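You operate a simulated robot arm through the tools that you are given. There is no shell and no other tool.

You are at the controls of a simulated robot arm. One attempt, no reset.

JOB
Make up 100 ml of check water at the strength on the order card.
Fine: cup with the green band; four strokes in all, one of brine for each 5 %, the rest water; stir with the paddle and stand it back in its pot. Set down upright: cup with the green band.

It is judged by the outcome, as a careful person would: the job done as asked, and still so three seconds after it is handed in. It fails if anything else is knocked over, pushed out of place, dropped, spilled or broken.

ROBOT AND FRAMES
A 6-joint arm with a two-finger gripper, fixed in place. Base frame: the origin is on the floor under the middle of its stand, x ahead of it, y to its left, z up; the work surface is at about z = 860. Lengths are in mm, angles in degrees, forces in N, time in s.
It reaches about 1038 mm from its shoulder. Its first joint turns from -166.0 to 166.0 degrees. Payload 1.71 kg.
Tool frame: the origin (TCP) lies between the finger pads and is the grasp point; the fingertips stand 20 mm ahead of it; z points along the fingers, y is the line along which they close. The gripper opens to 96 mm; its body begins 113 mm behind the TCP.
Orientation is that of the tool frame in the base frame, as a unit quaternion [x, y, z, w]. With the fingers straight down and closing along the base's y, the tool's x points along the base's -x, its y along +y and its z along -z.

CONTROLS
- The arm moves only by the tool jog_arm. Its argument "rows" is a list of rows, each a list of 3 entries, a list of its own where there are three numbers: the shift along the tool's x, y, z in cm, then the turn, a rotation vector about the tool's x, y, z in degrees, then the opening in per cent of the stroke, from 0 (shut) to 100 (fully open). In form: [[[x, y, z], [wx, wy, wz], claw], ...]. A call has 1 to 20 rows; each row is the pose to reach, as a shift and turn from the pose commanded when the call began, along the tool's axes at that moment. A row lasts 0.2 s, in which the tool goes at most 50 mm and 8.6 degrees; a call with a longer step from one row to the next is refused whole, and so is a gripper value outside its range. A pose out of reach is approached as far as the arm can. The call stops where the force on the tool passes 40 N (or 10 N more than at its start, if that is more) or the arm is blocked; 0.2 s more then pass. Each finger travels about 45 mm/s and halts on what it meets, pressing with about 33 N; the grip force reading is that of the motor and also rises with nothing between the fingers. The clock runs only during rows and for 0.2 s after the last one: add rows that repeat a pose to give the fingers time. The reply holds the time, the measured pose of the TCP, the force on the tool along the base axes, the opening and the grip force, in the units named above and with some noise, with the torque about the TCP (base axes, N m) and any sound that the robot's microphone picked up.
- Cameras (640 x 400 px; columns grow to the right, rows downward): "scene" is fixed at [49.6, 500.4, 1663.3]; the picture's right is [-0.64, -0.77, 0.00], its down [-0.50, 0.42, -0.76] and it looks along [0.58, -0.48, -0.65] (base axes); focal length 336 px, centre (320, 200). "wrist" rides on the gripper at [66, 14, -145] in the tool frame; the picture's right is [-0.21, 0.98, 0.00], its down [-0.88, -0.18, -0.45] and it looks along [-0.44, -0.09, 0.90] (tool axes); focal length 275 px, centre (320, 200). There is no depth. A picture from a camera that has moved, and an enlarged one, comes with that camera's place and axes in the base frame and with its lens.
- grab_frame(camera): a new picture of that camera. No time passes.
- slide_trunk(by): moves the trunk up (or, below 0, down) by that many mm; the arm rides with it, the base frame stays. It gives what a move gives, with no picture.
- inspect(camera, box): a new picture of the part [left, top, right, bottom] of that camera's present view, enlarged. No time passes.
- close_job(): hands the job in; it is judged then, once.

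Nothing tells you positions but the pictures and the camera data. Unless the task says otherwise, let go and move clear before handing in.

The tools are called after "Emit:" by a JSON object that holds its "fn" and its "kwargs". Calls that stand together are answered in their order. jog_arm: Moves the arm, as the interface text tells. Its arguments: {"type":"object","properties":{"rows":{"type":"array","items":{"type":"array"}}},"required":["rows"]} The other tools are called the same way: slide_trunk (by) moves the trunk up or down; grab_frame (camera) takes a picture; inspect (camera, box) takes an enlarged picture of a part of a camera's view; close_job () hands the job in.

At the start:

```text
time: 0.0
tcp_pos: [475.8, -357.4, 1339.4]
orientation: [0.0, 1.0, 0.0, -0.001]
ft_force: [-0.3, 0.3, 0.3]
torque: [-0.02, -0.02, 0.05]
gripper_width: 96.0
grip_force: 0.1
trunk travel left (down, up): [-250.0, 140.0]
```

scene: 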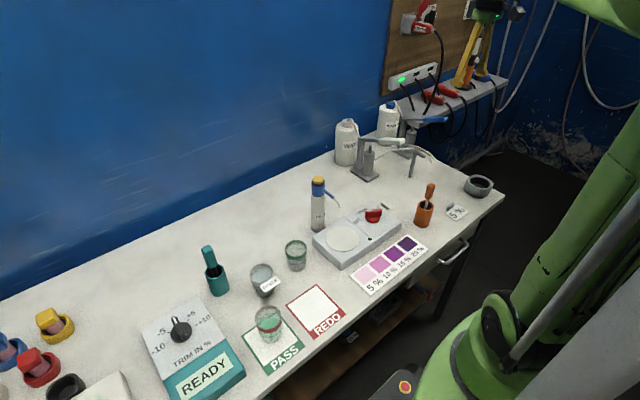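
wrist: 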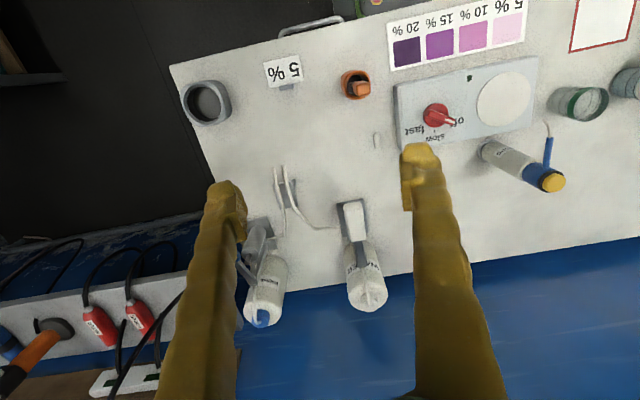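

I see a bench with a colour chart, a stirrer plate, two pump bottles at the back, several cups, a paddle in an orange pot, and a 5 % card. I'll look closer at everything before moving.

Emit:
{"fn": "inspect", "kwargs": {"camera": "scene", "box": [320, 90, 520, 215]}}

Emit:
{"fn": "inspect", "kwargs": {"camera": "scene", "box": [180, 170, 440, 332]}}

Emit:
{"fn": "inspect", "kwargs": {"camera": "scene", "box": [0, 230, 270, 400]}}

Emit:
{"fn": "inspect", "kwargs": {"camera": "wrist", "box": [170, 30, 410, 180]}}

Emit:
{"fn": "inspect", "kwargs": {"camera": "wrist", "box": [200, 160, 440, 310]}}

Emit:
{"fn": "inspect", "kwargs": {"camera": "wrist", "box": [380, 20, 640, 182]}}

Emit:
{"fn": "inspect", "kwargs": {"camera": "scene", "box": [380, 0, 540, 100]}}

```text
3.20 times, centred on (420, 152) of scene
camera zoom: at [49.6, 500.4, 1663.3], right [-0.64, -0.77, 0.0], down [-0.5, 0.42, -0.76], along [0.58, -0.48, -0.65], focal length 1075 px, centre (0, 352)
```

zoom: 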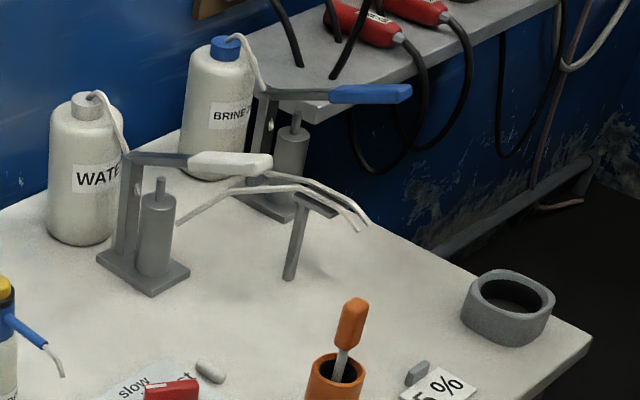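

```text
2.46 times, centred on (310, 251) of scene
camera zoom: at [49.6, 500.4, 1663.3], right [-0.64, -0.77, 0.0], down [-0.5, 0.42, -0.76], along [0.58, -0.48, -0.65], focal length 827 px, centre (345, 74)
```

zoom: 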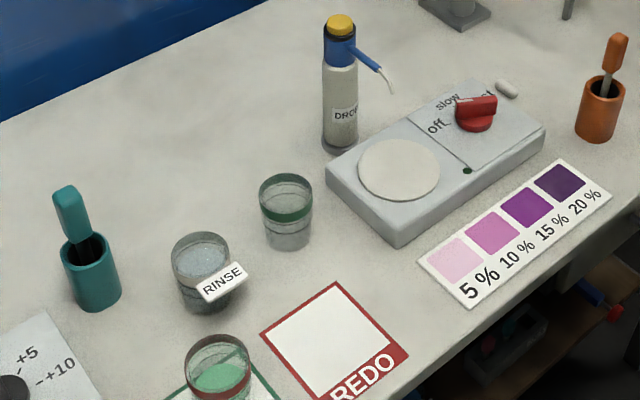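

```text
2.35 times, centred on (135, 315) of scene
camera zoom: at [49.6, 500.4, 1663.3], right [-0.64, -0.77, 0.0], down [-0.5, 0.42, -0.76], along [0.58, -0.48, -0.65], focal length 790 px, centre (755, -71)
```

zoom: 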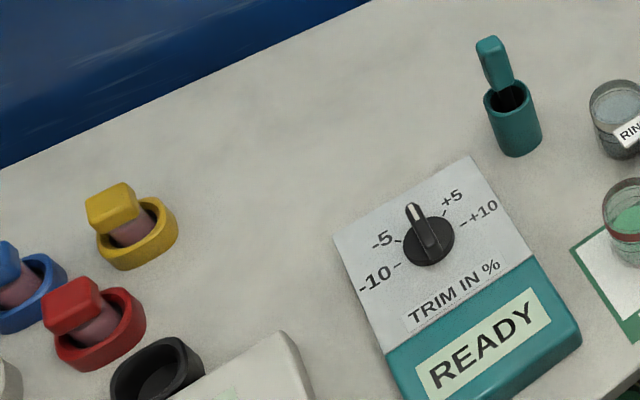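

```text
2.67 times, centred on (290, 105) of wrist
camera zoom: at [410.1, -343.4, 1484.7], right [0.21, 0.98, 0.0], down [0.88, -0.18, 0.44], along [0.43, -0.09, -0.9], focal length 734 px, centre (400, 453)
```

zoom: 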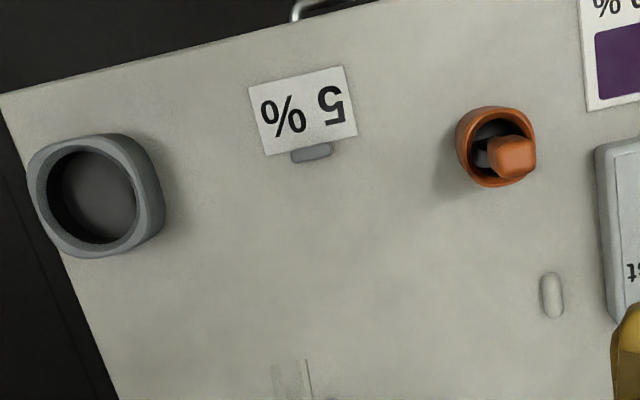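

```text
2.67 times, centred on (320, 235) of wrist
camera zoom: at [410.1, -343.4, 1484.7], right [0.21, 0.98, 0.0], down [0.88, -0.18, 0.44], along [0.43, -0.09, -0.9], focal length 734 px, centre (320, 107)
```

zoom: 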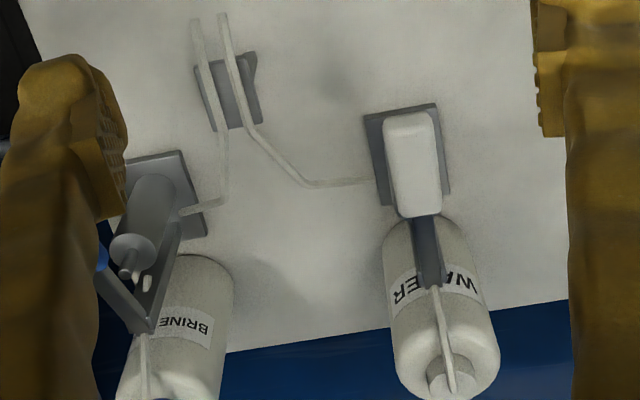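

```text
2.46 times, centred on (510, 101) of wrist
camera zoom: at [410.1, -343.4, 1484.7], right [0.21, 0.98, 0.0], down [0.88, -0.18, 0.44], along [0.43, -0.09, -0.9], focal length 678 px, centre (-148, 444)
```

zoom: 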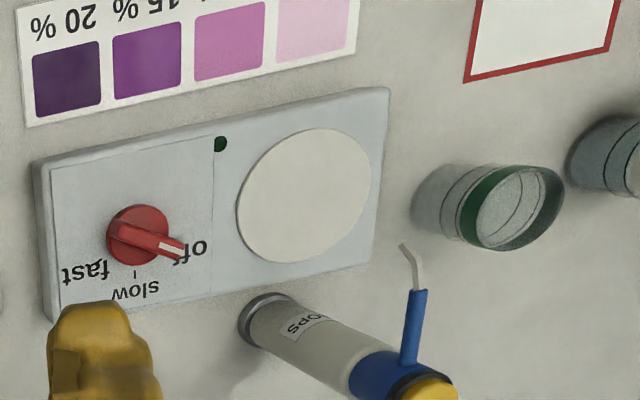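

```text
4.00 times, centred on (460, 50) of scene
camera zoom: at [49.6, 500.4, 1663.3], right [-0.64, -0.77, 0.0], down [-0.5, 0.42, -0.76], along [0.58, -0.48, -0.65], focal length 1344 px, centre (-240, 800)
```

zoom: 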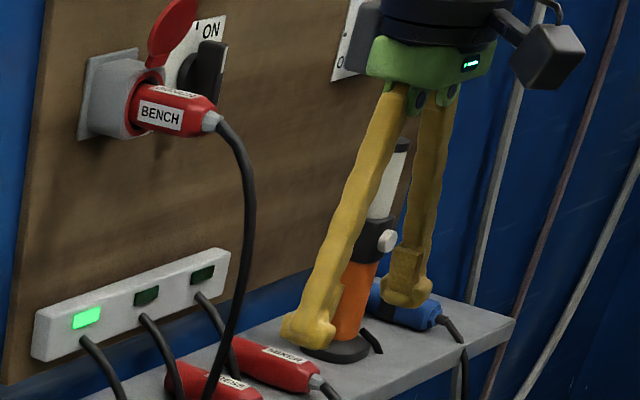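

The order card reads 5 %, which makes one brine stroke and three water strokes. The outlet tubes appear to end near (568, -459, 980), and the green-band cup is near (580, 160). Next I'll check the details on the cups and pumps, then move the wrist camera for a better view.

Emit:
{"fn": "inspect", "kwargs": {"camera": "scene", "box": [240, 225, 336, 285]}}

Emit:
{"fn": "inspect", "kwargs": {"camera": "scene", "box": [390, 175, 486, 235]}}

Emit:
{"fn": "inspect", "kwargs": {"camera": "scene", "box": [230, 290, 326, 350]}}

Emit:
{"fn": "jog_arm", "kwargs": {"rows": [[[-4, -1, 0], [0, 0, 0], 100], [[-8, -2, 0], [0, 0, 0], 100], [[-12, -3, 0], [0, 0, 0], 100], [[-16, -4, 0], [0, 0, 0], 100], [[-19, -5, 0], [0, 0, 0], 100]]}}

```text
6.67 times, centred on (288, 255) of scene
camera zoom: at [49.6, 500.4, 1663.3], right [-0.64, -0.77, 0.0], down [-0.5, 0.42, -0.76], along [0.58, -0.48, -0.65], focal length 2239 px, centre (533, -167)
```

zoom: 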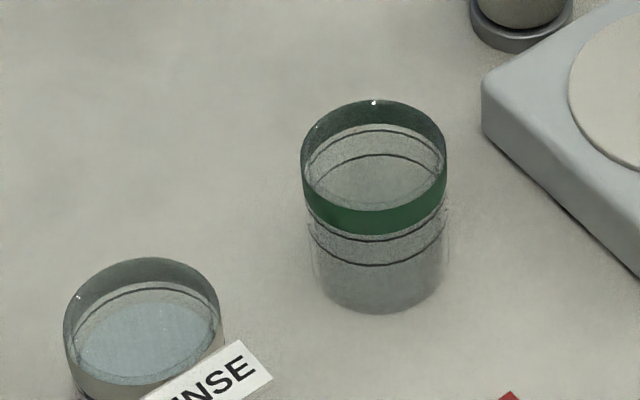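

```text
6.67 times, centred on (438, 205) of scene
camera zoom: at [49.6, 500.4, 1663.3], right [-0.64, -0.77, 0.0], down [-0.5, 0.42, -0.76], along [0.58, -0.48, -0.65], focal length 2239 px, centre (-467, 167)
```

zoom: 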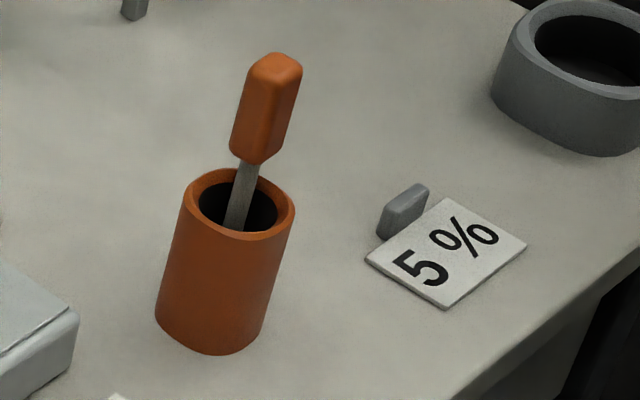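

```text
6.67 times, centred on (278, 320) of scene
camera zoom: at [49.6, 500.4, 1663.3], right [-0.64, -0.77, 0.0], down [-0.5, 0.42, -0.76], along [0.58, -0.48, -0.65], focal length 2239 px, centre (600, -600)
```

zoom: 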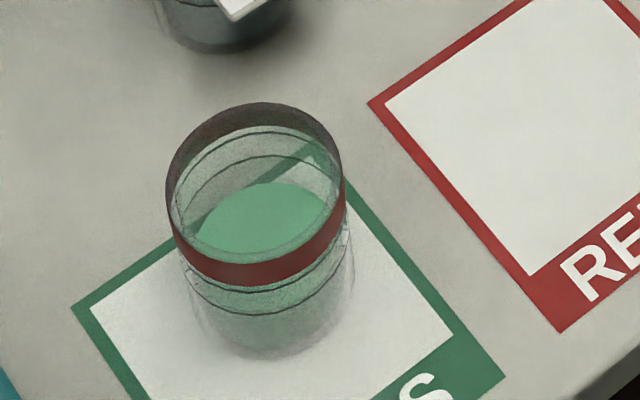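

```text
time: 1.2
tcp_pos: [642.3, -406.6, 1349.6]
orientation: [0.001, 1.0, 0.0, 0.007]
ft_force: [-0.9, -0.1, 0.9]
torque: [-0.01, -0.24, 0.01]
gripper_width: 96.2
grip_force: 0.0
trunk travel left (down, up): [-250.0, 140.0]
```

The cup is empty with a green band near its rim. The arm lagged a little on that move, so I'll see the view from here.

Emit:
{"fn": "grab_frame", "kwargs": {"camera": "wrist"}}

Emit:
{"fn": "grab_frame", "kwargs": {"camera": "scene"}}

Emit:
{"fn": "jog_arm", "kwargs": {"rows": [[[0, 0, 0], [0, 0, 0], 100]]}}

```text
taken
camera wrist: at [574.7, -393.0, 1494.6], right [0.21, 0.98, 0.0], down [0.87, -0.18, 0.46], along [0.45, -0.09, -0.89], focal length 275 px, centre (320, 200)
```

wrist: 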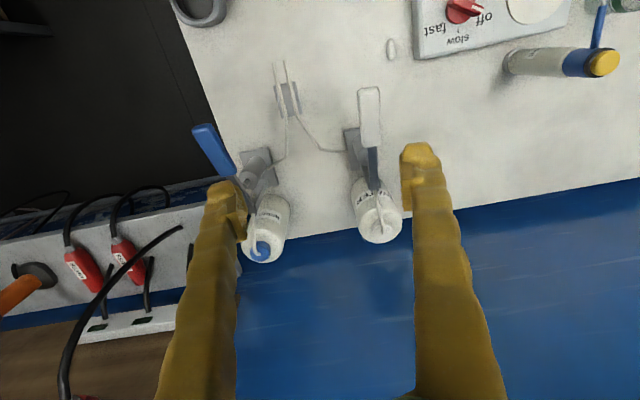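

```text
taken
```

scene: 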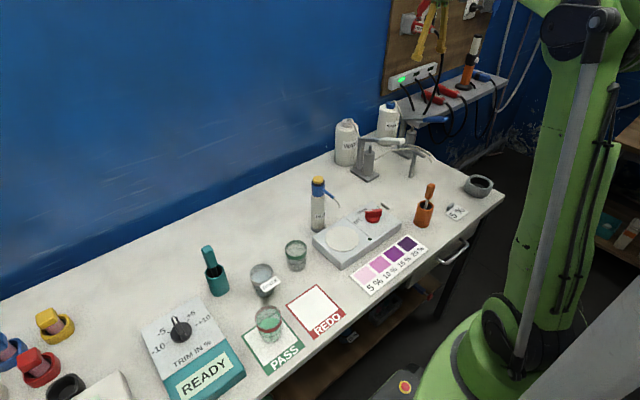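

```text
time: 1.6
tcp_pos: [645.2, -408.2, 1349.1]
orientation: [0.0, 1.0, 0.0, 0.006]
ft_force: [-0.5, 0.1, -0.6]
torque: [-0.03, -0.07, -0.02]
gripper_width: 95.8
grip_force: 0.1
trunk travel left (down, up): [-250.0, 140.0]
```

The arm is near its reach limit at this height, so the trunk may need to come down. I'll zoom in to triangulate the pump levers and spouts.

Emit:
{"fn": "inspect", "kwargs": {"camera": "scene", "box": [330, 95, 458, 175]}}

Emit:
{"fn": "inspect", "kwargs": {"camera": "wrist", "box": [180, 50, 420, 200]}}

Emit:
{"fn": "inspect", "kwargs": {"camera": "wrist", "box": [180, 120, 420, 270]}}

```text
5.00 times, centred on (394, 135) of scene
camera zoom: at [49.6, 500.4, 1663.3], right [-0.64, -0.77, 0.0], down [-0.5, 0.42, -0.76], along [0.58, -0.48, -0.65], focal length 1680 px, centre (-50, 525)
```

zoom: 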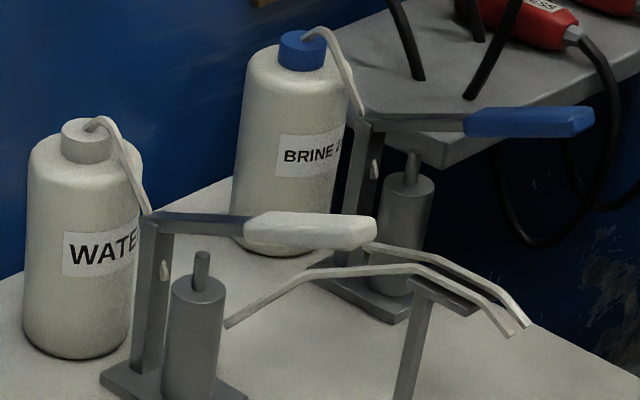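

```text
2.67 times, centred on (300, 125) of wrist
camera zoom: at [576.8, -392.5, 1493.7], right [0.21, 0.98, 0.0], down [0.87, -0.18, 0.46], along [0.45, -0.09, -0.89], focal length 734 px, centre (373, 400)
```

zoom: 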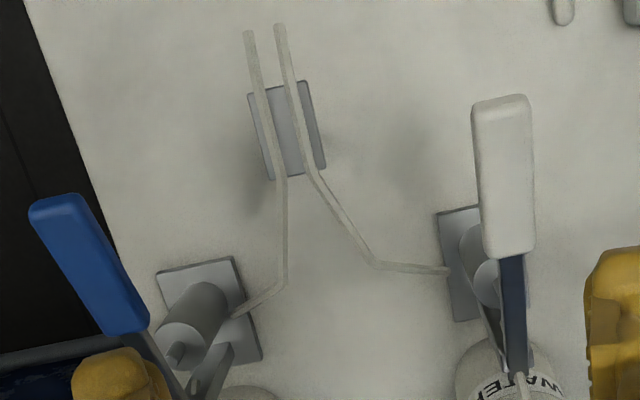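

```text
2.67 times, centred on (300, 195) of wrist
camera zoom: at [576.8, -392.5, 1493.7], right [0.21, 0.98, 0.0], down [0.87, -0.18, 0.46], along [0.45, -0.09, -0.89], focal length 734 px, centre (373, 213)
```

zoom: 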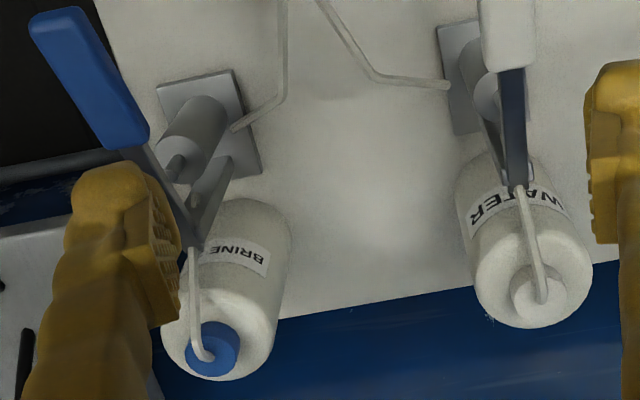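

The levers run along -x. The water grip is near (629…718, -335, ~1065) and the brine grip near (625…715, -587, ~1065). Next I'll swing over to the green-band cup to look at it and the two pots from above.

Emit:
{"fn": "jog_arm", "kwargs": {"rows": [[[1.5, 4.1, 0.7], [0, 0, 0], 100], [[3, 8.2, 1.4], [0, 0, 0], 100], [[4.5, 12.3, 2.1], [0, 0, 0], 100], [[6, 16.4, 2.8], [0, 0, 0], 100], [[7.5, 20.5, 3.5], [0, 0, 0], 100], [[9, 24.6, 4.2], [0, 0, 0], 100], [[10.5, 28.7, 4.9], [0, 0, 0], 100], [[12, 32.8, 5.6], [0, 0, 0], 100], [[13.5, 36.9, 6.3], [0, 0, 0], 100], [[15, 41, 7], [0, 0, 0], 100], [[16.5, 45.1, 7.7], [0, 0, 0], 100], [[18, 49.4, 8.4], [0, 0, 0], 100], [[19.5, 53.7, 9], [0, 0, 0], 100]]}}

Emit:
{"fn": "grab_frame", "kwargs": {"camera": "wrist"}}

```text
time: 4.4
tcp_pos: [452.6, 129.8, 1257.3]
orientation: [0.0, 1.0, 0.0, 0.008]
ft_force: [-0.3, -0.4, 1.0]
torque: [-0.01, 0.0, 0.0]
gripper_width: 96.3
grip_force: 0.1
trunk travel left (down, up): [-250.0, 140.0]
```

```text
taken
camera wrist: at [385.1, 144.1, 1400.1], right [0.21, 0.98, 0.0], down [0.87, -0.18, 0.46], along [0.45, -0.09, -0.89], focal length 275 px, centre (320, 200)
```

wrist: 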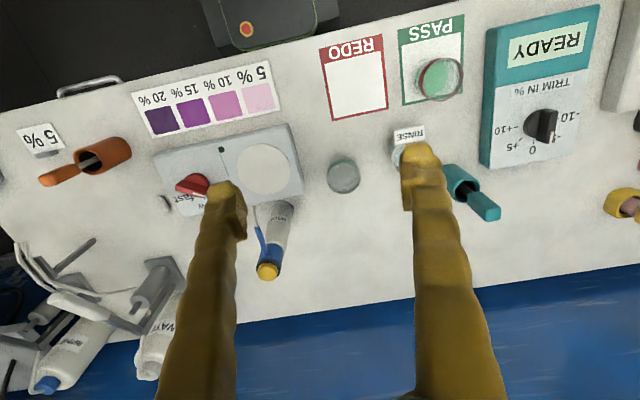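

I can now see the cups, both pots and the pumps from above. I'll zoom in on the cup, the teal pot and the orange paddle.

Emit:
{"fn": "inspect", "kwargs": {"camera": "wrist", "box": [300, 110, 540, 260]}}

Emit:
{"fn": "inspect", "kwargs": {"camera": "wrist", "box": [0, 110, 160, 210]}}

Emit:
{"fn": "inspect", "kwargs": {"camera": "wrist", "box": [0, 220, 240, 370]}}

```text
2.67 times, centred on (420, 185) of wrist
camera zoom: at [385.1, 144.1, 1400.1], right [0.21, 0.98, 0.0], down [0.87, -0.18, 0.46], along [0.45, -0.09, -0.89], focal length 734 px, centre (53, 240)
```

zoom: 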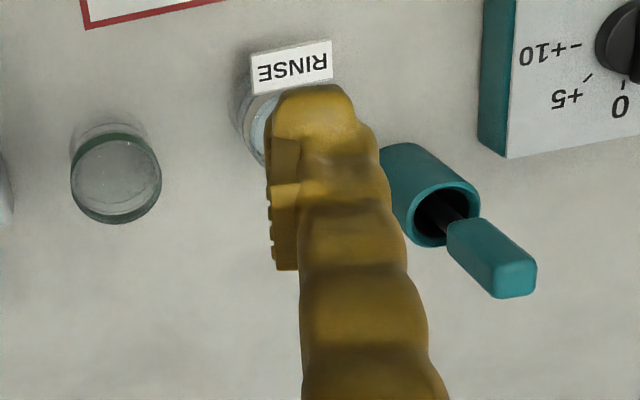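

```text
4.00 times, centred on (80, 160) of wrist
camera zoom: at [385.1, 144.1, 1400.1], right [0.21, 0.98, 0.0], down [0.87, -0.18, 0.46], along [0.45, -0.09, -0.89], focal length 1101 px, centre (1280, 360)
```

zoom: 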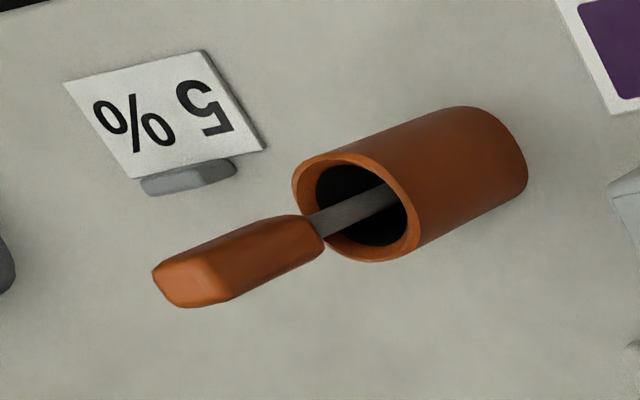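

```text
2.67 times, centred on (120, 295) of wrist
camera zoom: at [385.1, 144.1, 1400.1], right [0.21, 0.98, 0.0], down [0.87, -0.18, 0.46], along [0.45, -0.09, -0.89], focal length 734 px, centre (853, -53)
```

zoom: 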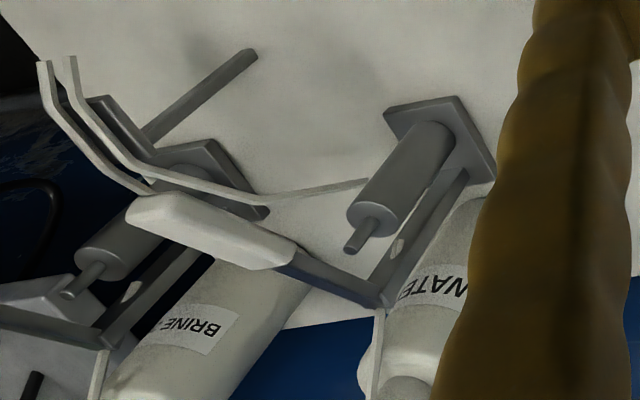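

The green-band cup stands at about (584, 147), 62 mm wide, with its rim at z≈930. The outlet tubes will sit over the cup, so I'll grip it with the tool tilted 45° to keep the palm out from under the spouts. Now I'm tilting and descending towards it.

Emit:
{"fn": "jog_arm", "kwargs": {"rows": [[[-1.5, 0.25, 3], [0, -6.3, 0], 100], [[-3, 0.5, 6], [0, -12.6, 0], 100], [[-4.5, 0.75, 9], [0, -18.9, 0], 100], [[-6, 1, 12], [0, -25.2, 0], 100], [[-7.5, 1.25, 15], [0, -31.5, 0], 100], [[-9, 1.5, 18], [0, -37.8, 0], 100], [[-10.5, 1.7, 20.5], [0, -44, 0], 100], [[-10.5, 1.7, 20.5], [0, -44, 0], 100]]}}

Emit:
{"fn": "grab_frame", "kwargs": {"camera": "wrist"}}

Emit:
{"fn": "grab_frame", "kwargs": {"camera": "scene"}}

```text
time: 6.2
tcp_pos: [561.0, 146.2, 1051.3]
orientation: [-0.001, 0.925, 0.001, 0.381]
ft_force: [0.1, 1.1, -0.5]
torque: [-0.02, 0.04, -0.04]
gripper_width: 96.2
grip_force: 0.0
trunk travel left (down, up): [-250.0, 140.0]
```

```text
taken
camera wrist: at [412.3, 160.3, 1108.2], right [0.15, 0.98, 0.14], down [0.31, -0.18, 0.93], along [0.94, -0.09, -0.33], focal length 275 px, centre (320, 200)
```

wrist: 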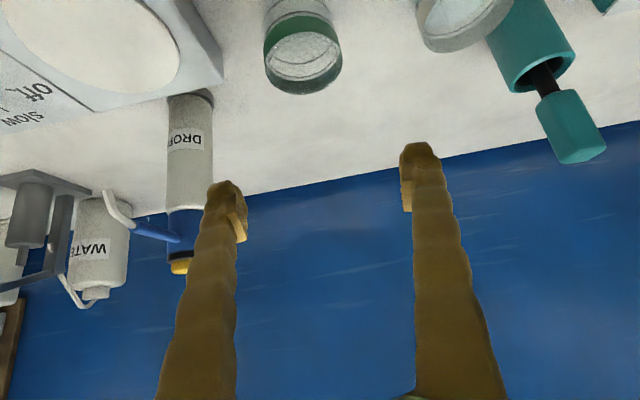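

```text
taken
```

scene: 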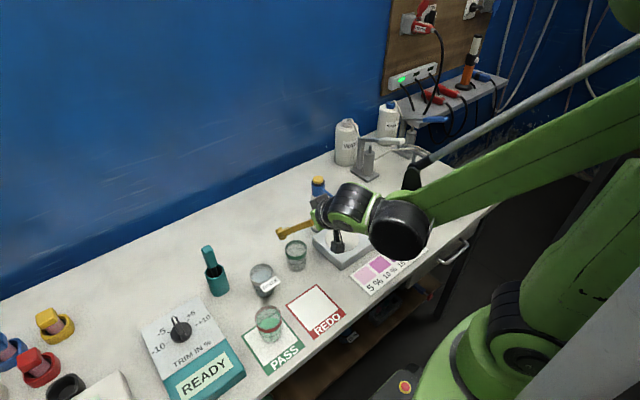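

The cup lines up at (584, 147), so I'm descending with the fingers on either side of it.

Emit:
{"fn": "jog_arm", "kwargs": {"rows": [[[1.9, 0.1, 2.6], [0, 0, 0], 100], [[3.8, 0.1, 5.2], [0, 0, 0], 100], [[5.6, 0.1, 7.7], [0, 0, 0], 100], [[7.2, 0.1, 9.9], [0, 0, 0], 100], [[8.4, 0.1, 11.5], [0, 0, 0], 100], [[9.1, 0.1, 12.4], [0, 0, 0], 100]]}}

Emit:
{"fn": "grab_frame", "kwargs": {"camera": "wrist"}}

Emit:
{"fn": "grab_frame", "kwargs": {"camera": "scene"}}

```text
time: 7.6
tcp_pos: [587.8, 147.6, 910.1]
orientation: [-0.001, 0.925, 0.0, 0.379]
ft_force: [0.4, -0.4, 0.2]
torque: [0.01, 0.01, -0.01]
gripper_width: 95.9
grip_force: 0.1
out of reach, approached as far as the arm can: row 6
trunk travel left (down, up): [-250.0, 140.0]
```

```text
taken
camera wrist: at [438.8, 162.5, 967.7], right [0.15, 0.98, 0.14], down [0.31, -0.18, 0.93], along [0.94, -0.09, -0.33], focal length 275 px, centre (320, 200)
```

wrist: 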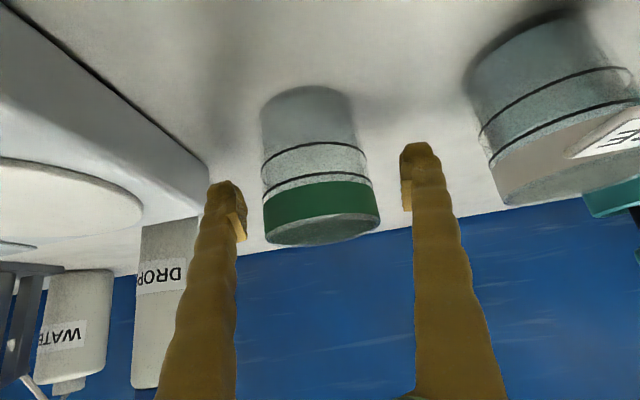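

```text
taken
```

scene: 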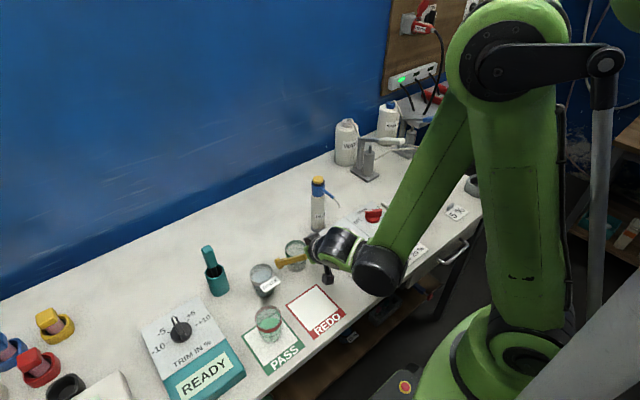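

The arm stopped at z=910, about 10 mm higher than planned because it is folded tightly. The cup is still centred between the fingers and the pads meet its upper half, so I'll close here.

Emit:
{"fn": "jog_arm", "kwargs": {"rows": [[[0, 0, 0], [0, 0, 0], 75], [[0, 0, 0], [0, 0, 0], 60], [[0, 0, 0], [0, 0, 0], 50], [[0, 0, 0], [0, 0, 0], 50], [[0, 0, 0], [0, 0, 0], 50]]}}

Emit:
{"fn": "grab_frame", "kwargs": {"camera": "wrist"}}

```text
time: 8.8
tcp_pos: [587.0, 148.4, 910.5]
orientation: [0.0, 0.926, 0.0, 0.379]
ft_force: [-0.4, 0.8, 0.9]
torque: [-0.04, -0.08, -0.02]
gripper_width: 65.2
grip_force: 33.3
trunk travel left (down, up): [-250.0, 140.0]
```

```text
taken
camera wrist: at [438.9, 162.5, 968.0], right [0.15, 0.98, 0.14], down [0.31, -0.18, 0.93], along [0.94, -0.09, -0.33], focal length 275 px, centre (320, 200)
```

wrist: 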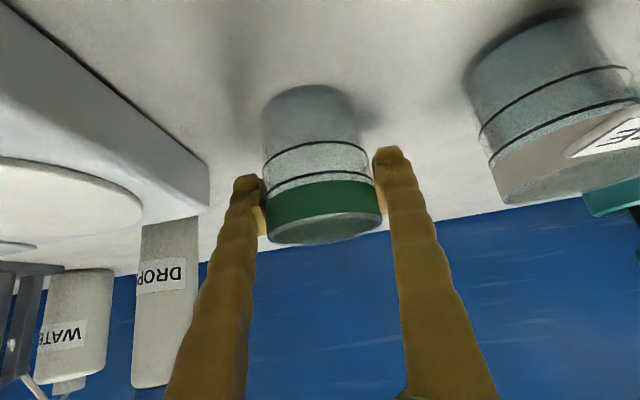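

The cup is held at 65 mm with 33 N of grip. I'll lift it straight up, draw back a little and check.

Emit:
{"fn": "jog_arm", "kwargs": {"rows": [[[-1.4, 0, -1.43], [0, 0, 0], 50], [[-4.2, 0, -4.3], [0, 0, 0], 50], [[-6.0, 0, -8.5], [0, 0, 0], 50], [[-7.8, 0, -12.7], [0, 0, 0], 50], [[-9.6, 0, -16.9], [0, 0, 0], 50], [[-11.4, 0, -21.2], [0, 0, 0], 50]]}}

Emit:
{"fn": "grab_frame", "kwargs": {"camera": "wrist"}}

Emit:
{"fn": "grab_frame", "kwargs": {"camera": "scene"}}

```text
time: 10.2
tcp_pos: [518.0, 148.2, 1143.1]
orientation: [-0.001, 0.924, 0.0, 0.381]
ft_force: [-0.4, 0.1, 0.6]
torque: [-0.04, -0.01, 0.01]
gripper_width: 48.0
grip_force: 0.0
trunk travel left (down, up): [-250.0, 140.0]
```

```text
taken
camera wrist: at [369.1, 162.4, 1200.1], right [0.15, 0.98, 0.15], down [0.31, -0.18, 0.93], along [0.94, -0.09, -0.33], focal length 275 px, centre (320, 200)
```

wrist: 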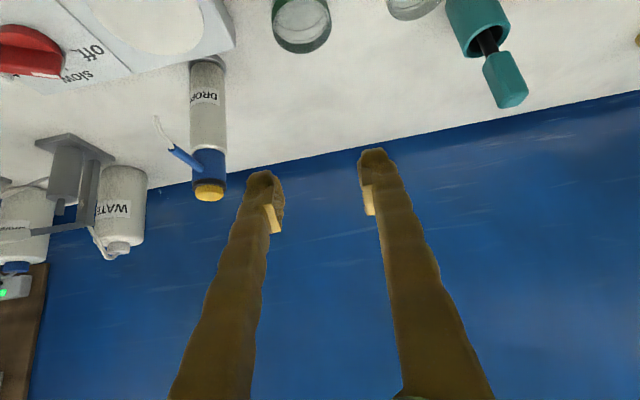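

```text
taken
```

scene: 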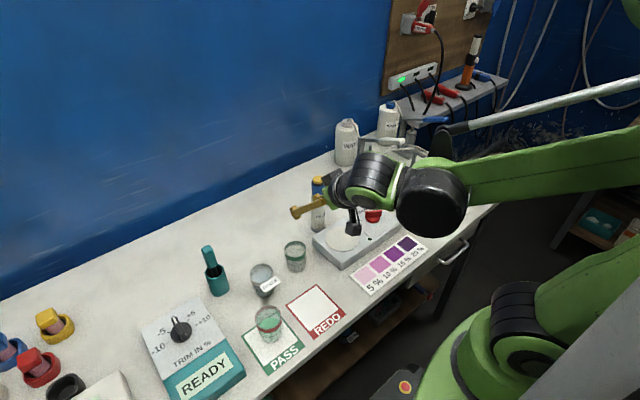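

The cup did not come up. The fingers closed past it and it appears to be still standing in place, so I'll check it before trying again.

Emit:
{"fn": "inspect", "kwargs": {"camera": "scene", "box": [240, 225, 336, 285]}}

Emit:
{"fn": "inspect", "kwargs": {"camera": "wrist", "box": [220, 130, 420, 255]}}

Emit:
{"fn": "inspect", "kwargs": {"camera": "wrist", "box": [220, 0, 540, 130]}}

```text
6.67 times, centred on (288, 255) of scene
camera zoom: at [49.6, 500.4, 1663.3], right [-0.64, -0.77, 0.0], down [-0.5, 0.42, -0.76], along [0.58, -0.48, -0.65], focal length 2239 px, centre (533, -167)
```

zoom: 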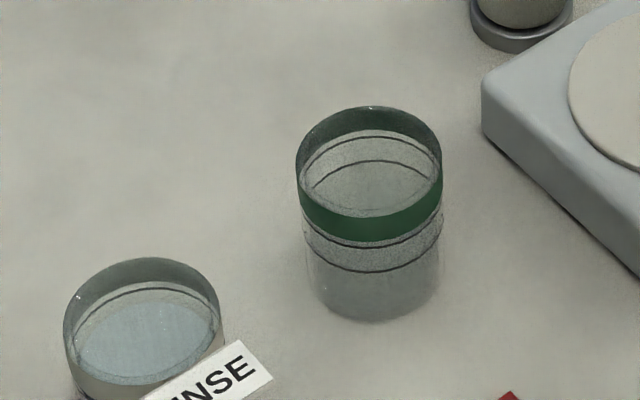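

```text
3.20 times, centred on (320, 192) of wrist
camera zoom: at [369.1, 162.4, 1200.1], right [0.15, 0.98, 0.15], down [0.31, -0.18, 0.93], along [0.94, -0.09, -0.33], focal length 881 px, centre (320, 224)
```

zoom: 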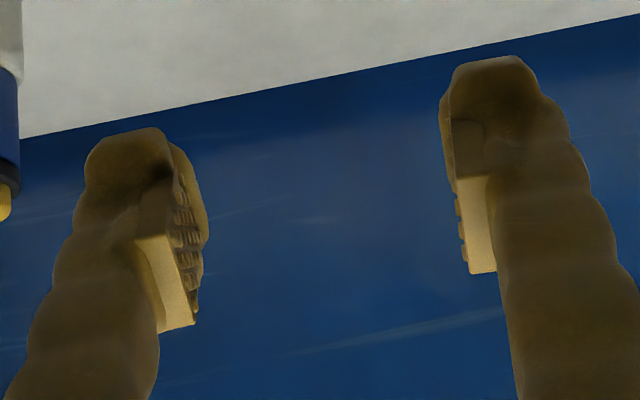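

```text
2.00 times, centred on (380, 65) of wrist
camera zoom: at [369.1, 162.4, 1200.1], right [0.15, 0.98, 0.15], down [0.31, -0.18, 0.93], along [0.94, -0.09, -0.33], focal length 551 px, centre (200, 470)
```

zoom: 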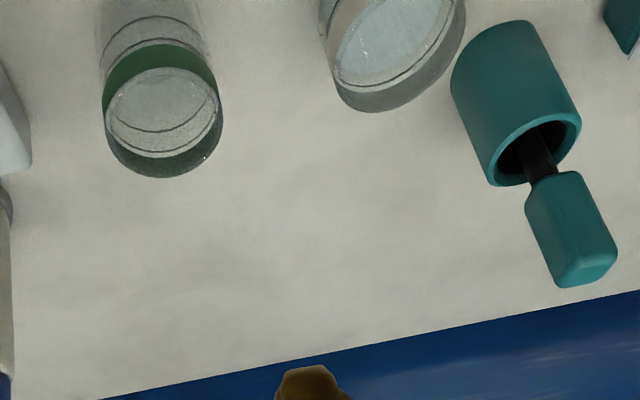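

The cup is upright and has shifted only a few millimetres, to about (580, 150). The pads caught only the last few millimetres below the rim, so I need a lower grip. Lowering the trunk should unfold the arm and let it reach lower, and the arm is well clear to do that.

Emit:
{"fn": "slide_trunk", "kwargs": {"by": -150}}

Emit:
{"fn": "grab_frame", "kwargs": {"camera": "scene"}}

Emit:
{"fn": "grab_frame", "kwargs": {"camera": "wrist"}}

```text
time: 11.9
tcp_pos: [520.9, 148.0, 991.5]
orientation: [0.0, 0.925, 0.0, 0.381]
ft_force: [-0.9, 0.0, 0.1]
torque: [-0.01, -0.01, -0.01]
gripper_width: 47.9
grip_force: 0.1
trunk travel left (down, up): [-100.0, 290.0]
```

```text
taken
```

scene: 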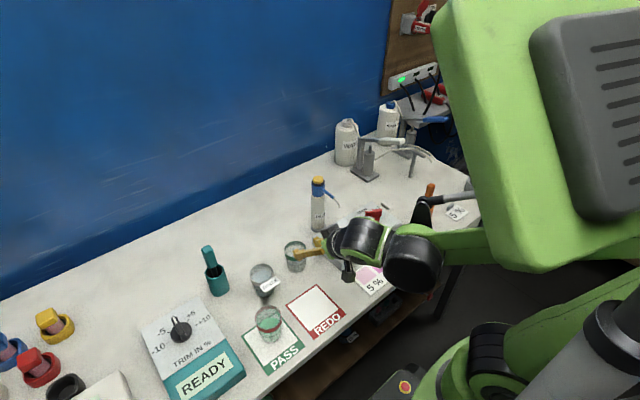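

```text
taken
camera wrist: at [371.6, 162.4, 1048.9], right [0.15, 0.98, 0.15], down [0.31, -0.18, 0.93], along [0.94, -0.09, -0.33], focal length 275 px, centre (320, 200)
```

wrist: 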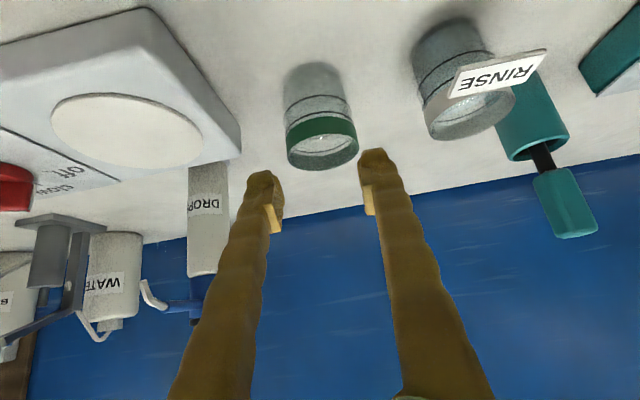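

The trunk is down 150 mm. Next I'll open the gripper and come in along the finger axis to grip the cup lower, at about z=893.

Emit:
{"fn": "jog_arm", "kwargs": {"rows": [[[1.4, 0.1, 0], [0, 0, 0], 100], [[2.75, 0.25, 0], [0, 0, 0], 100], [[2.75, 0.25, 1.0], [0, 0, 0], 100], [[2.75, 0.25, 4.0], [0, 0, 0], 100], [[2.75, 0.25, 7.0], [0, 0, 0], 100], [[2.75, 0.25, 9.5], [0, 0, 0], 100], [[2.75, 0.25, 11.1], [0, 0, 0], 100], [[2.75, 0.25, 11.1], [0, 0, 0], 100]]}}

Emit:
{"fn": "grab_frame", "kwargs": {"camera": "wrist"}}

Emit:
{"fn": "grab_frame", "kwargs": {"camera": "scene"}}

```text
time: 13.8
tcp_pos: [579.4, 150.0, 893.0]
orientation: [0.0, 0.925, 0.0, 0.381]
ft_force: [0.9, 0.6, -0.1]
torque: [0.0, 0.04, -0.03]
gripper_width: 95.8
grip_force: 0.0
trunk travel left (down, up): [-100.0, 290.0]
```

```text
taken
camera wrist: at [430.6, 164.7, 949.2], right [0.15, 0.98, 0.14], down [0.31, -0.18, 0.93], along [0.94, -0.09, -0.33], focal length 275 px, centre (320, 200)
```

wrist: 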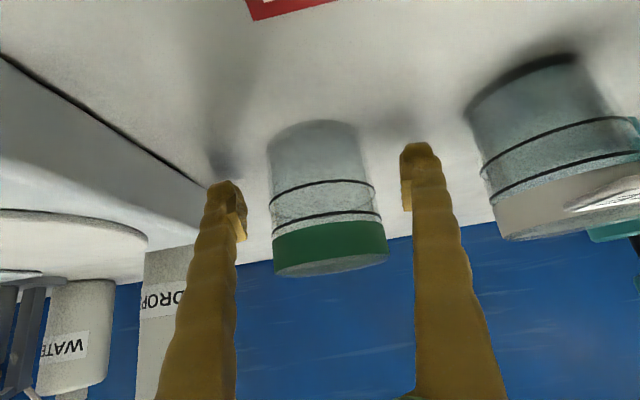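

```text
taken
```

scene: 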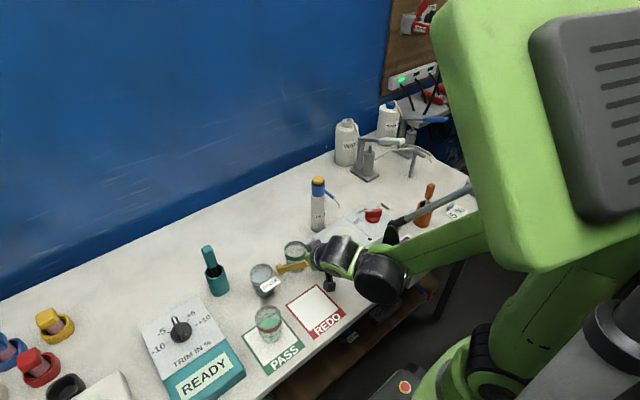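

The grip height is right now, with the cup between the pads and clear below the rim. Closing.

Emit:
{"fn": "jog_arm", "kwargs": {"rows": [[[0, 0.2, 0], [0, 0, 0], 80], [[0, 0.2, 0], [0, 0, 0], 68], [[0, 0.2, 0], [0, 0, 0], 50], [[0, 0.2, 0], [0, 0, 0], 40], [[0, 0.2, 0], [0, 0, 0], 40], [[0, 0.2, 0], [0, 0, 0], 40]]}}

Emit:
{"fn": "grab_frame", "kwargs": {"camera": "wrist"}}

Emit:
{"fn": "jog_arm", "kwargs": {"rows": [[[-0.35, 0, -0.35], [0, 0, 0], 40], [[-0.7, 0, -0.7], [0, 0, 0], 40], [[-0.7, 0, -0.7], [0, 0, 0], 40]]}}

Emit:
{"fn": "grab_frame", "kwargs": {"camera": "wrist"}}

```text
time: 15.2
tcp_pos: [579.3, 152.8, 892.7]
orientation: [0.001, 0.925, 0.0, 0.381]
ft_force: [-0.5, -1.1, -0.6]
torque: [-0.06, -0.01, 0.0]
gripper_width: 61.8
grip_force: 32.9
trunk travel left (down, up): [-100.0, 290.0]
```

```text
taken
camera wrist: at [430.2, 166.8, 949.8], right [0.15, 0.98, 0.14], down [0.31, -0.18, 0.93], along [0.94, -0.09, -0.33], focal length 275 px, centre (320, 200)
```

wrist: 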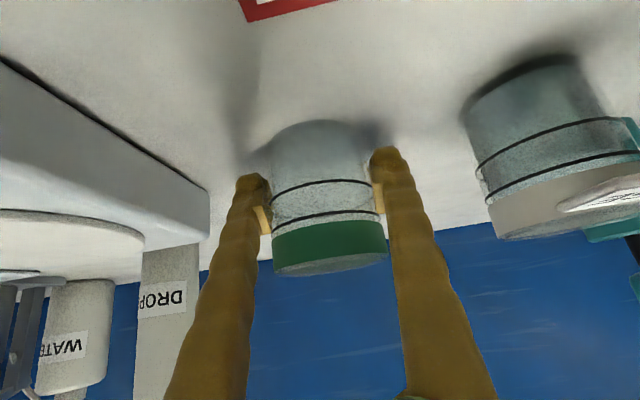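

```text
time: 15.9
tcp_pos: [579.0, 152.1, 902.8]
orientation: [0.0, 0.925, 0.0, 0.381]
ft_force: [-0.9, 0.2, -1.8]
torque: [0.0, 0.0, 0.01]
gripper_width: 61.9
grip_force: 33.4
trunk travel left (down, up): [-100.0, 290.0]
```

```text
taken
camera wrist: at [430.0, 166.6, 960.4], right [0.15, 0.98, 0.14], down [0.31, -0.18, 0.93], along [0.94, -0.09, -0.33], focal length 275 px, centre (320, 200)
```

wrist: 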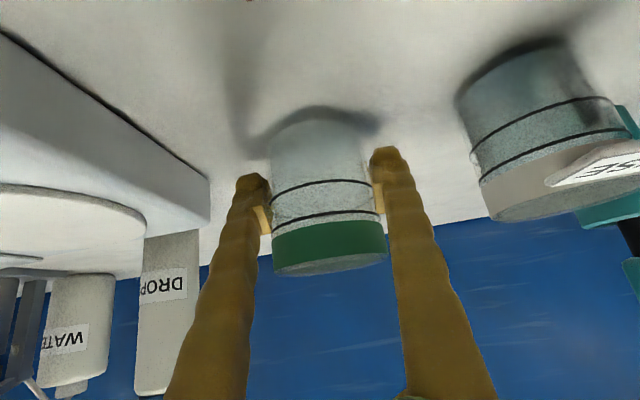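

The cup is now rising with the gripper at 61.9 mm. I'll lift it higher and carry it across in front of the pumps.

Emit:
{"fn": "jog_arm", "kwargs": {"rows": [[[-2.1, 0, -2.1], [0, 0, 0], 40], [[-4.9, 0, -5.0], [0, 0, 0], 40], [[-6.1, 0, -9.0], [0, 0, 0], 40], [[-7.3, 0, -13.0], [0, 0, 0], 40], [[-8.5, 0, -17.0], [0, 0, 0], 40], [[-9.6, 0, -21.0], [0, 0, 0], 40], [[-9.6, -4.0, -21.0], [0, 0, 0], 40], [[-9.6, -8.7, -21.0], [0, 0, 0], 40], [[-9.6, -13.4, -21.0], [0, 0, 0], 40], [[-9.6, -18.1, -21.0], [0, 0, 0], 40], [[-9.6, -22.8, -21.0], [0, 0, 0], 40]]}}

Emit:
{"fn": "grab_frame", "kwargs": {"camera": "wrist"}}

Emit:
{"fn": "grab_frame", "kwargs": {"camera": "scene"}}

```text
time: 18.4
tcp_pos: [498.6, -75.3, 1121.3]
orientation: [0.0, 0.924, 0.0, 0.382]
ft_force: [-0.9, -0.6, -2.0]
torque: [0.0, -0.01, -0.03]
gripper_width: 61.5
grip_force: 33.1
trunk travel left (down, up): [-100.0, 290.0]
```

```text
taken
camera wrist: at [349.2, -60.4, 1177.8], right [0.15, 0.98, 0.15], down [0.31, -0.19, 0.93], along [0.94, -0.09, -0.33], focal length 275 px, centre (320, 200)
```

wrist: 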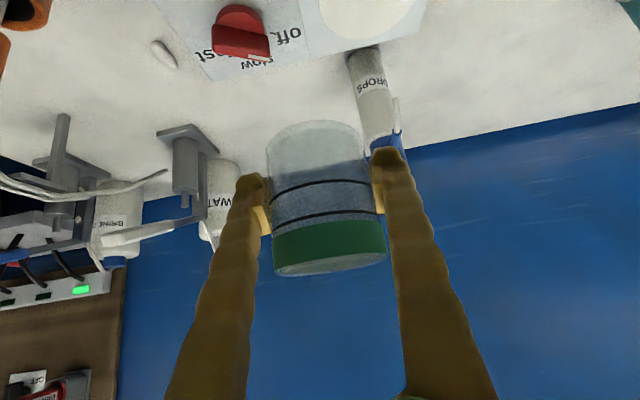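

```text
taken
```

scene: 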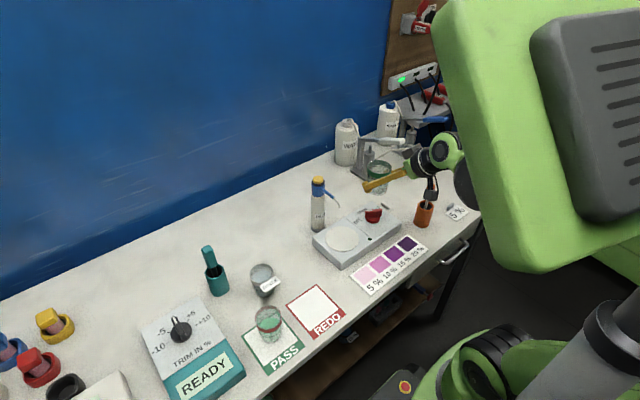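

The cup is secure. I'm continuing across to a point in front of the outlet tubes, still held high.

Emit:
{"fn": "jog_arm", "kwargs": {"rows": [[[0.4, -4.3, -0.4], [0, 0, 0], 40], [[0.8, -8.6, -0.8], [0, 0, 0], 40], [[1.2, -12.9, -1.2], [0, 0, 0], 40], [[1.6, -17.2, -1.6], [0, 0, 0], 40], [[2.0, -21.5, -2.0], [0, 0, 0], 40], [[2.4, -25.8, -2.4], [0, 0, 0], 40], [[2.8, -30.1, -2.8], [0, 0, 0], 40], [[3.0, -34.4, -3.0], [0, 0, 0], 40], [[3.0, -38.4, -3.0], [0, 0, 0], 40], [[3.0, -38.4, -3.0], [0, 0, 0], 40]]}}

Emit:
{"fn": "grab_frame", "kwargs": {"camera": "wrist"}}

Emit:
{"fn": "grab_frame", "kwargs": {"camera": "scene"}}

```text
time: 20.6
tcp_pos: [457.5, -460.5, 1121.4]
orientation: [0.0, 0.925, 0.0, 0.381]
ft_force: [-0.5, -0.1, -1.5]
torque: [0.05, -0.02, 0.02]
gripper_width: 61.2
grip_force: 33.0
trunk travel left (down, up): [-100.0, 290.0]
```

```text
taken
camera wrist: at [308.3, -445.8, 1177.9], right [0.15, 0.98, 0.14], down [0.31, -0.18, 0.93], along [0.94, -0.09, -0.33], focal length 275 px, centre (320, 200)
```

wrist: 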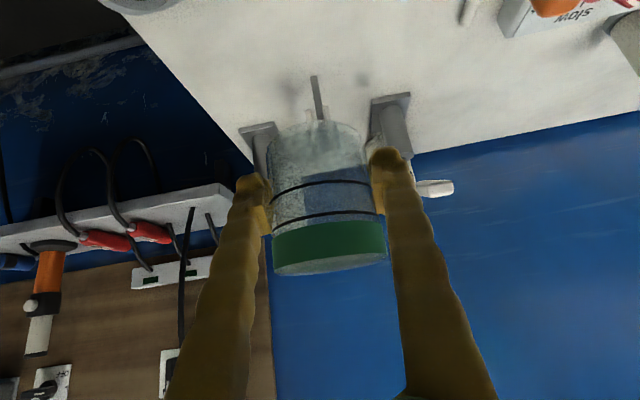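

```text
taken
```

scene: 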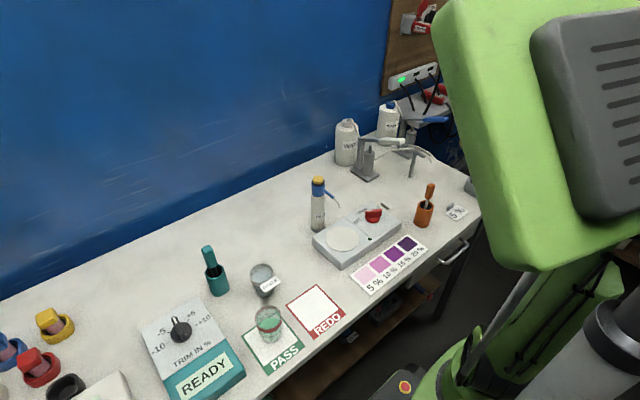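

The tubes' support post is at about (647, -459). I'm descending in front of the tube ends at x≈490, which also keeps clear of the order card clip.

Emit:
{"fn": "jog_arm", "kwargs": {"rows": [[[2.6, 0.1, 3.6], [0, 0, 0], 40], [[5.3, 0.1, 7.2], [0, 0, 0], 40], [[7.9, 0.1, 10.8], [0, 0, 0], 40], [[10.5, 0.1, 14.3], [0, 0, 0], 40], [[12.2, 0.1, 16.6], [0, 0, 0], 40], [[13.1, 0.1, 17.8], [0, 0, 0], 40], [[13.1, 0.1, 17.8], [0, 0, 0], 40]]}}

Emit:
{"fn": "grab_frame", "kwargs": {"camera": "wrist"}}

Emit:
{"fn": "grab_frame", "kwargs": {"camera": "scene"}}

```text
time: 22.1
tcp_pos: [490.3, -458.5, 902.3]
orientation: [0.0, 0.925, 0.0, 0.381]
ft_force: [-0.3, -0.1, -2.8]
torque: [0.03, 0.02, 0.02]
gripper_width: 61.3
grip_force: 33.1
trunk travel left (down, up): [-100.0, 290.0]
```

```text
taken
camera wrist: at [340.5, -443.9, 959.6], right [0.15, 0.98, 0.14], down [0.31, -0.18, 0.93], along [0.94, -0.09, -0.33], focal length 275 px, centre (320, 200)
```

wrist: 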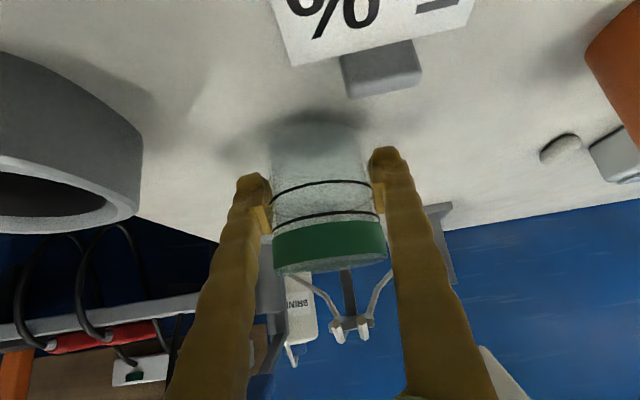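

```text
taken
```

scene: 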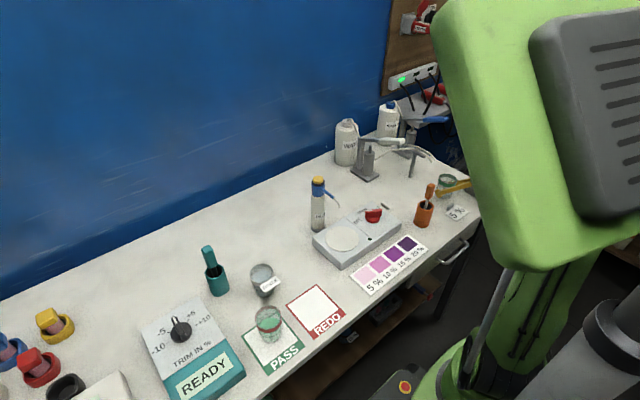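

The cup is just above the table and the two tube ends are visible beyond it. I'll zoom in to locate the tubes exactly.

Emit:
{"fn": "inspect", "kwargs": {"camera": "wrist", "box": [240, 220, 440, 370]}}

Emit:
{"fn": "inspect", "kwargs": {"camera": "scene", "box": [340, 120, 480, 220]}}

```text
2.67 times, centred on (340, 295) of wrist
camera zoom: at [340.5, -443.9, 959.6], right [0.15, 0.98, 0.14], down [0.31, -0.18, 0.93], along [0.94, -0.09, -0.33], focal length 734 px, centre (267, -53)
```

zoom: 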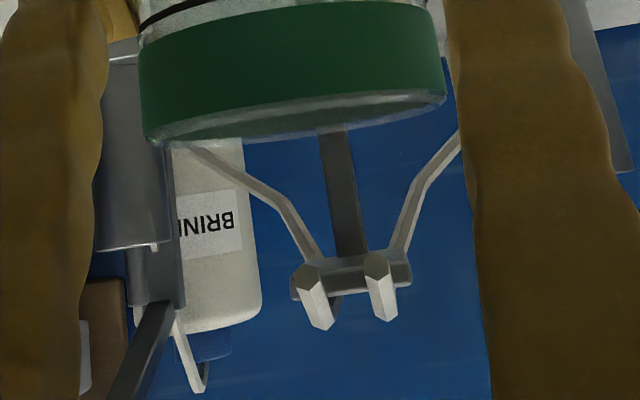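

```text
4.00 times, centred on (410, 170) of scene
camera zoom: at [49.6, 500.4, 1663.3], right [-0.64, -0.77, 0.0], down [-0.5, 0.42, -0.76], along [0.58, -0.48, -0.65], focal length 1344 px, centre (-40, 320)
```

zoom: 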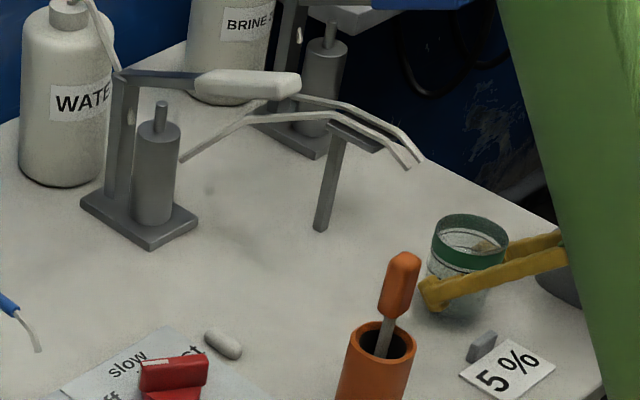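

The tube tips are at about (567, -467, 977) and (567, -448, 977). I'll slide the cup forward at this height so its middle sits under them, at x≈563 and y≈-457.5.

Emit:
{"fn": "jog_arm", "kwargs": {"rows": [[[-1.3, 0.03, 1.29], [0, 0, 0], 40], [[-2.6, 0.06, 2.58], [0, 0, 0], 40], [[-3.9, 0.09, 3.87], [0, 0, 0], 40], [[-5.2, 0.12, 5.15], [0, 0, 0], 40], [[-5.2, 0.12, 5.15], [0, 0, 0], 40]]}}

Emit:
{"fn": "grab_frame", "kwargs": {"camera": "wrist"}}

Emit:
{"fn": "inspect", "kwargs": {"camera": "scene", "box": [340, 120, 480, 220]}}

```text
time: 23.4
tcp_pos: [562.9, -456.9, 902.9]
orientation: [0.0, 0.924, -0.001, 0.382]
ft_force: [0.1, 0.1, -1.5]
torque: [0.01, 0.03, -0.01]
gripper_width: 61.2
grip_force: 33.1
trunk travel left (down, up): [-100.0, 290.0]
```

```text
taken
camera wrist: at [413.5, -442.5, 960.0], right [0.15, 0.98, 0.14], down [0.31, -0.18, 0.93], along [0.94, -0.09, -0.33], focal length 275 px, centre (320, 200)
```

wrist: 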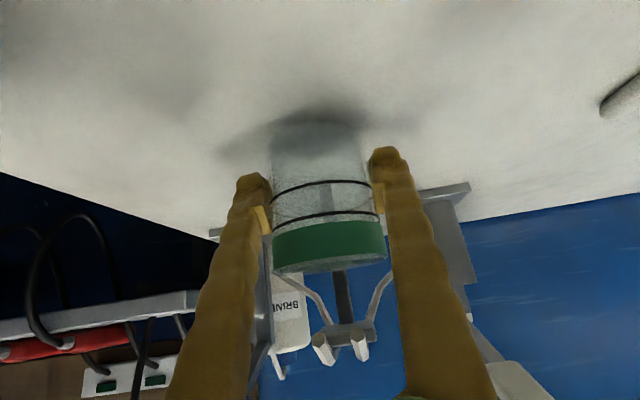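

```text
4.00 times, centred on (410, 170) of scene
camera zoom: at [49.6, 500.4, 1663.3], right [-0.64, -0.77, 0.0], down [-0.5, 0.42, -0.76], along [0.58, -0.48, -0.65], focal length 1344 px, centre (-40, 320)
```

zoom: 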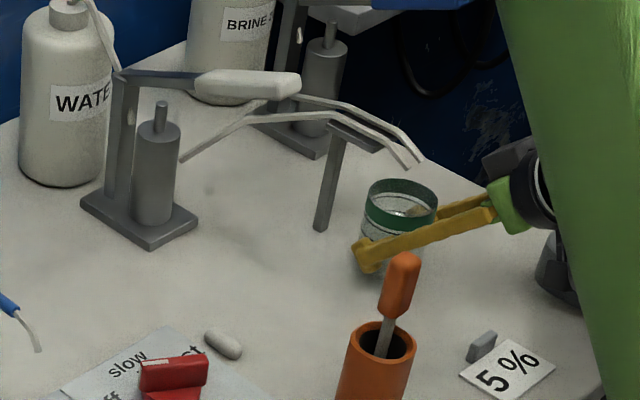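

The cup is centred under the tips, so I'm lowering it gently onto the table.

Emit:
{"fn": "jog_arm", "kwargs": {"rows": [[[0.3, 0, 0.3], [0, 0, 0], 40], [[0.5, 0, 0.5], [0, 0, 0], 40], [[0.62, 0, 0.62], [0, 0, 0], 40], [[0.66, 0, 0.66], [0, 0, 0], 40]]}}

Emit:
{"fn": "inspect", "kwargs": {"camera": "wrist", "box": [220, 80, 420, 205]}}

```text
time: 24.4
tcp_pos: [562.2, -456.9, 894.2]
orientation: [0.001, 0.925, -0.001, 0.381]
ft_force: [1.1, 0.0, 7.7]
torque: [-0.27, -0.14, -0.04]
gripper_width: 61.1
grip_force: 33.2
trunk travel left (down, up): [-100.0, 290.0]
```

```text
3.20 times, centred on (320, 142) of wrist
camera zoom: at [412.9, -442.1, 950.6], right [0.15, 0.98, 0.14], down [0.31, -0.18, 0.93], along [0.94, -0.09, -0.33], focal length 881 px, centre (320, 384)
```

zoom: 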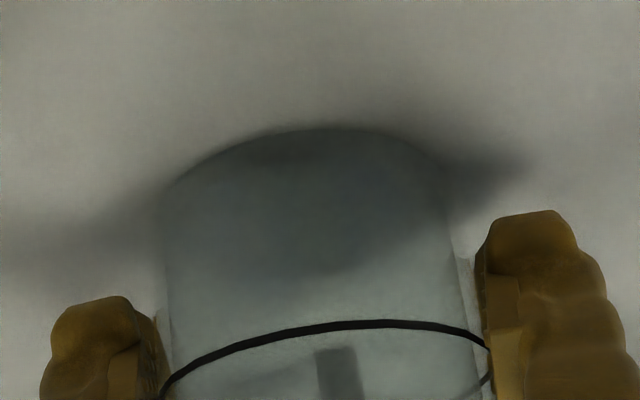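

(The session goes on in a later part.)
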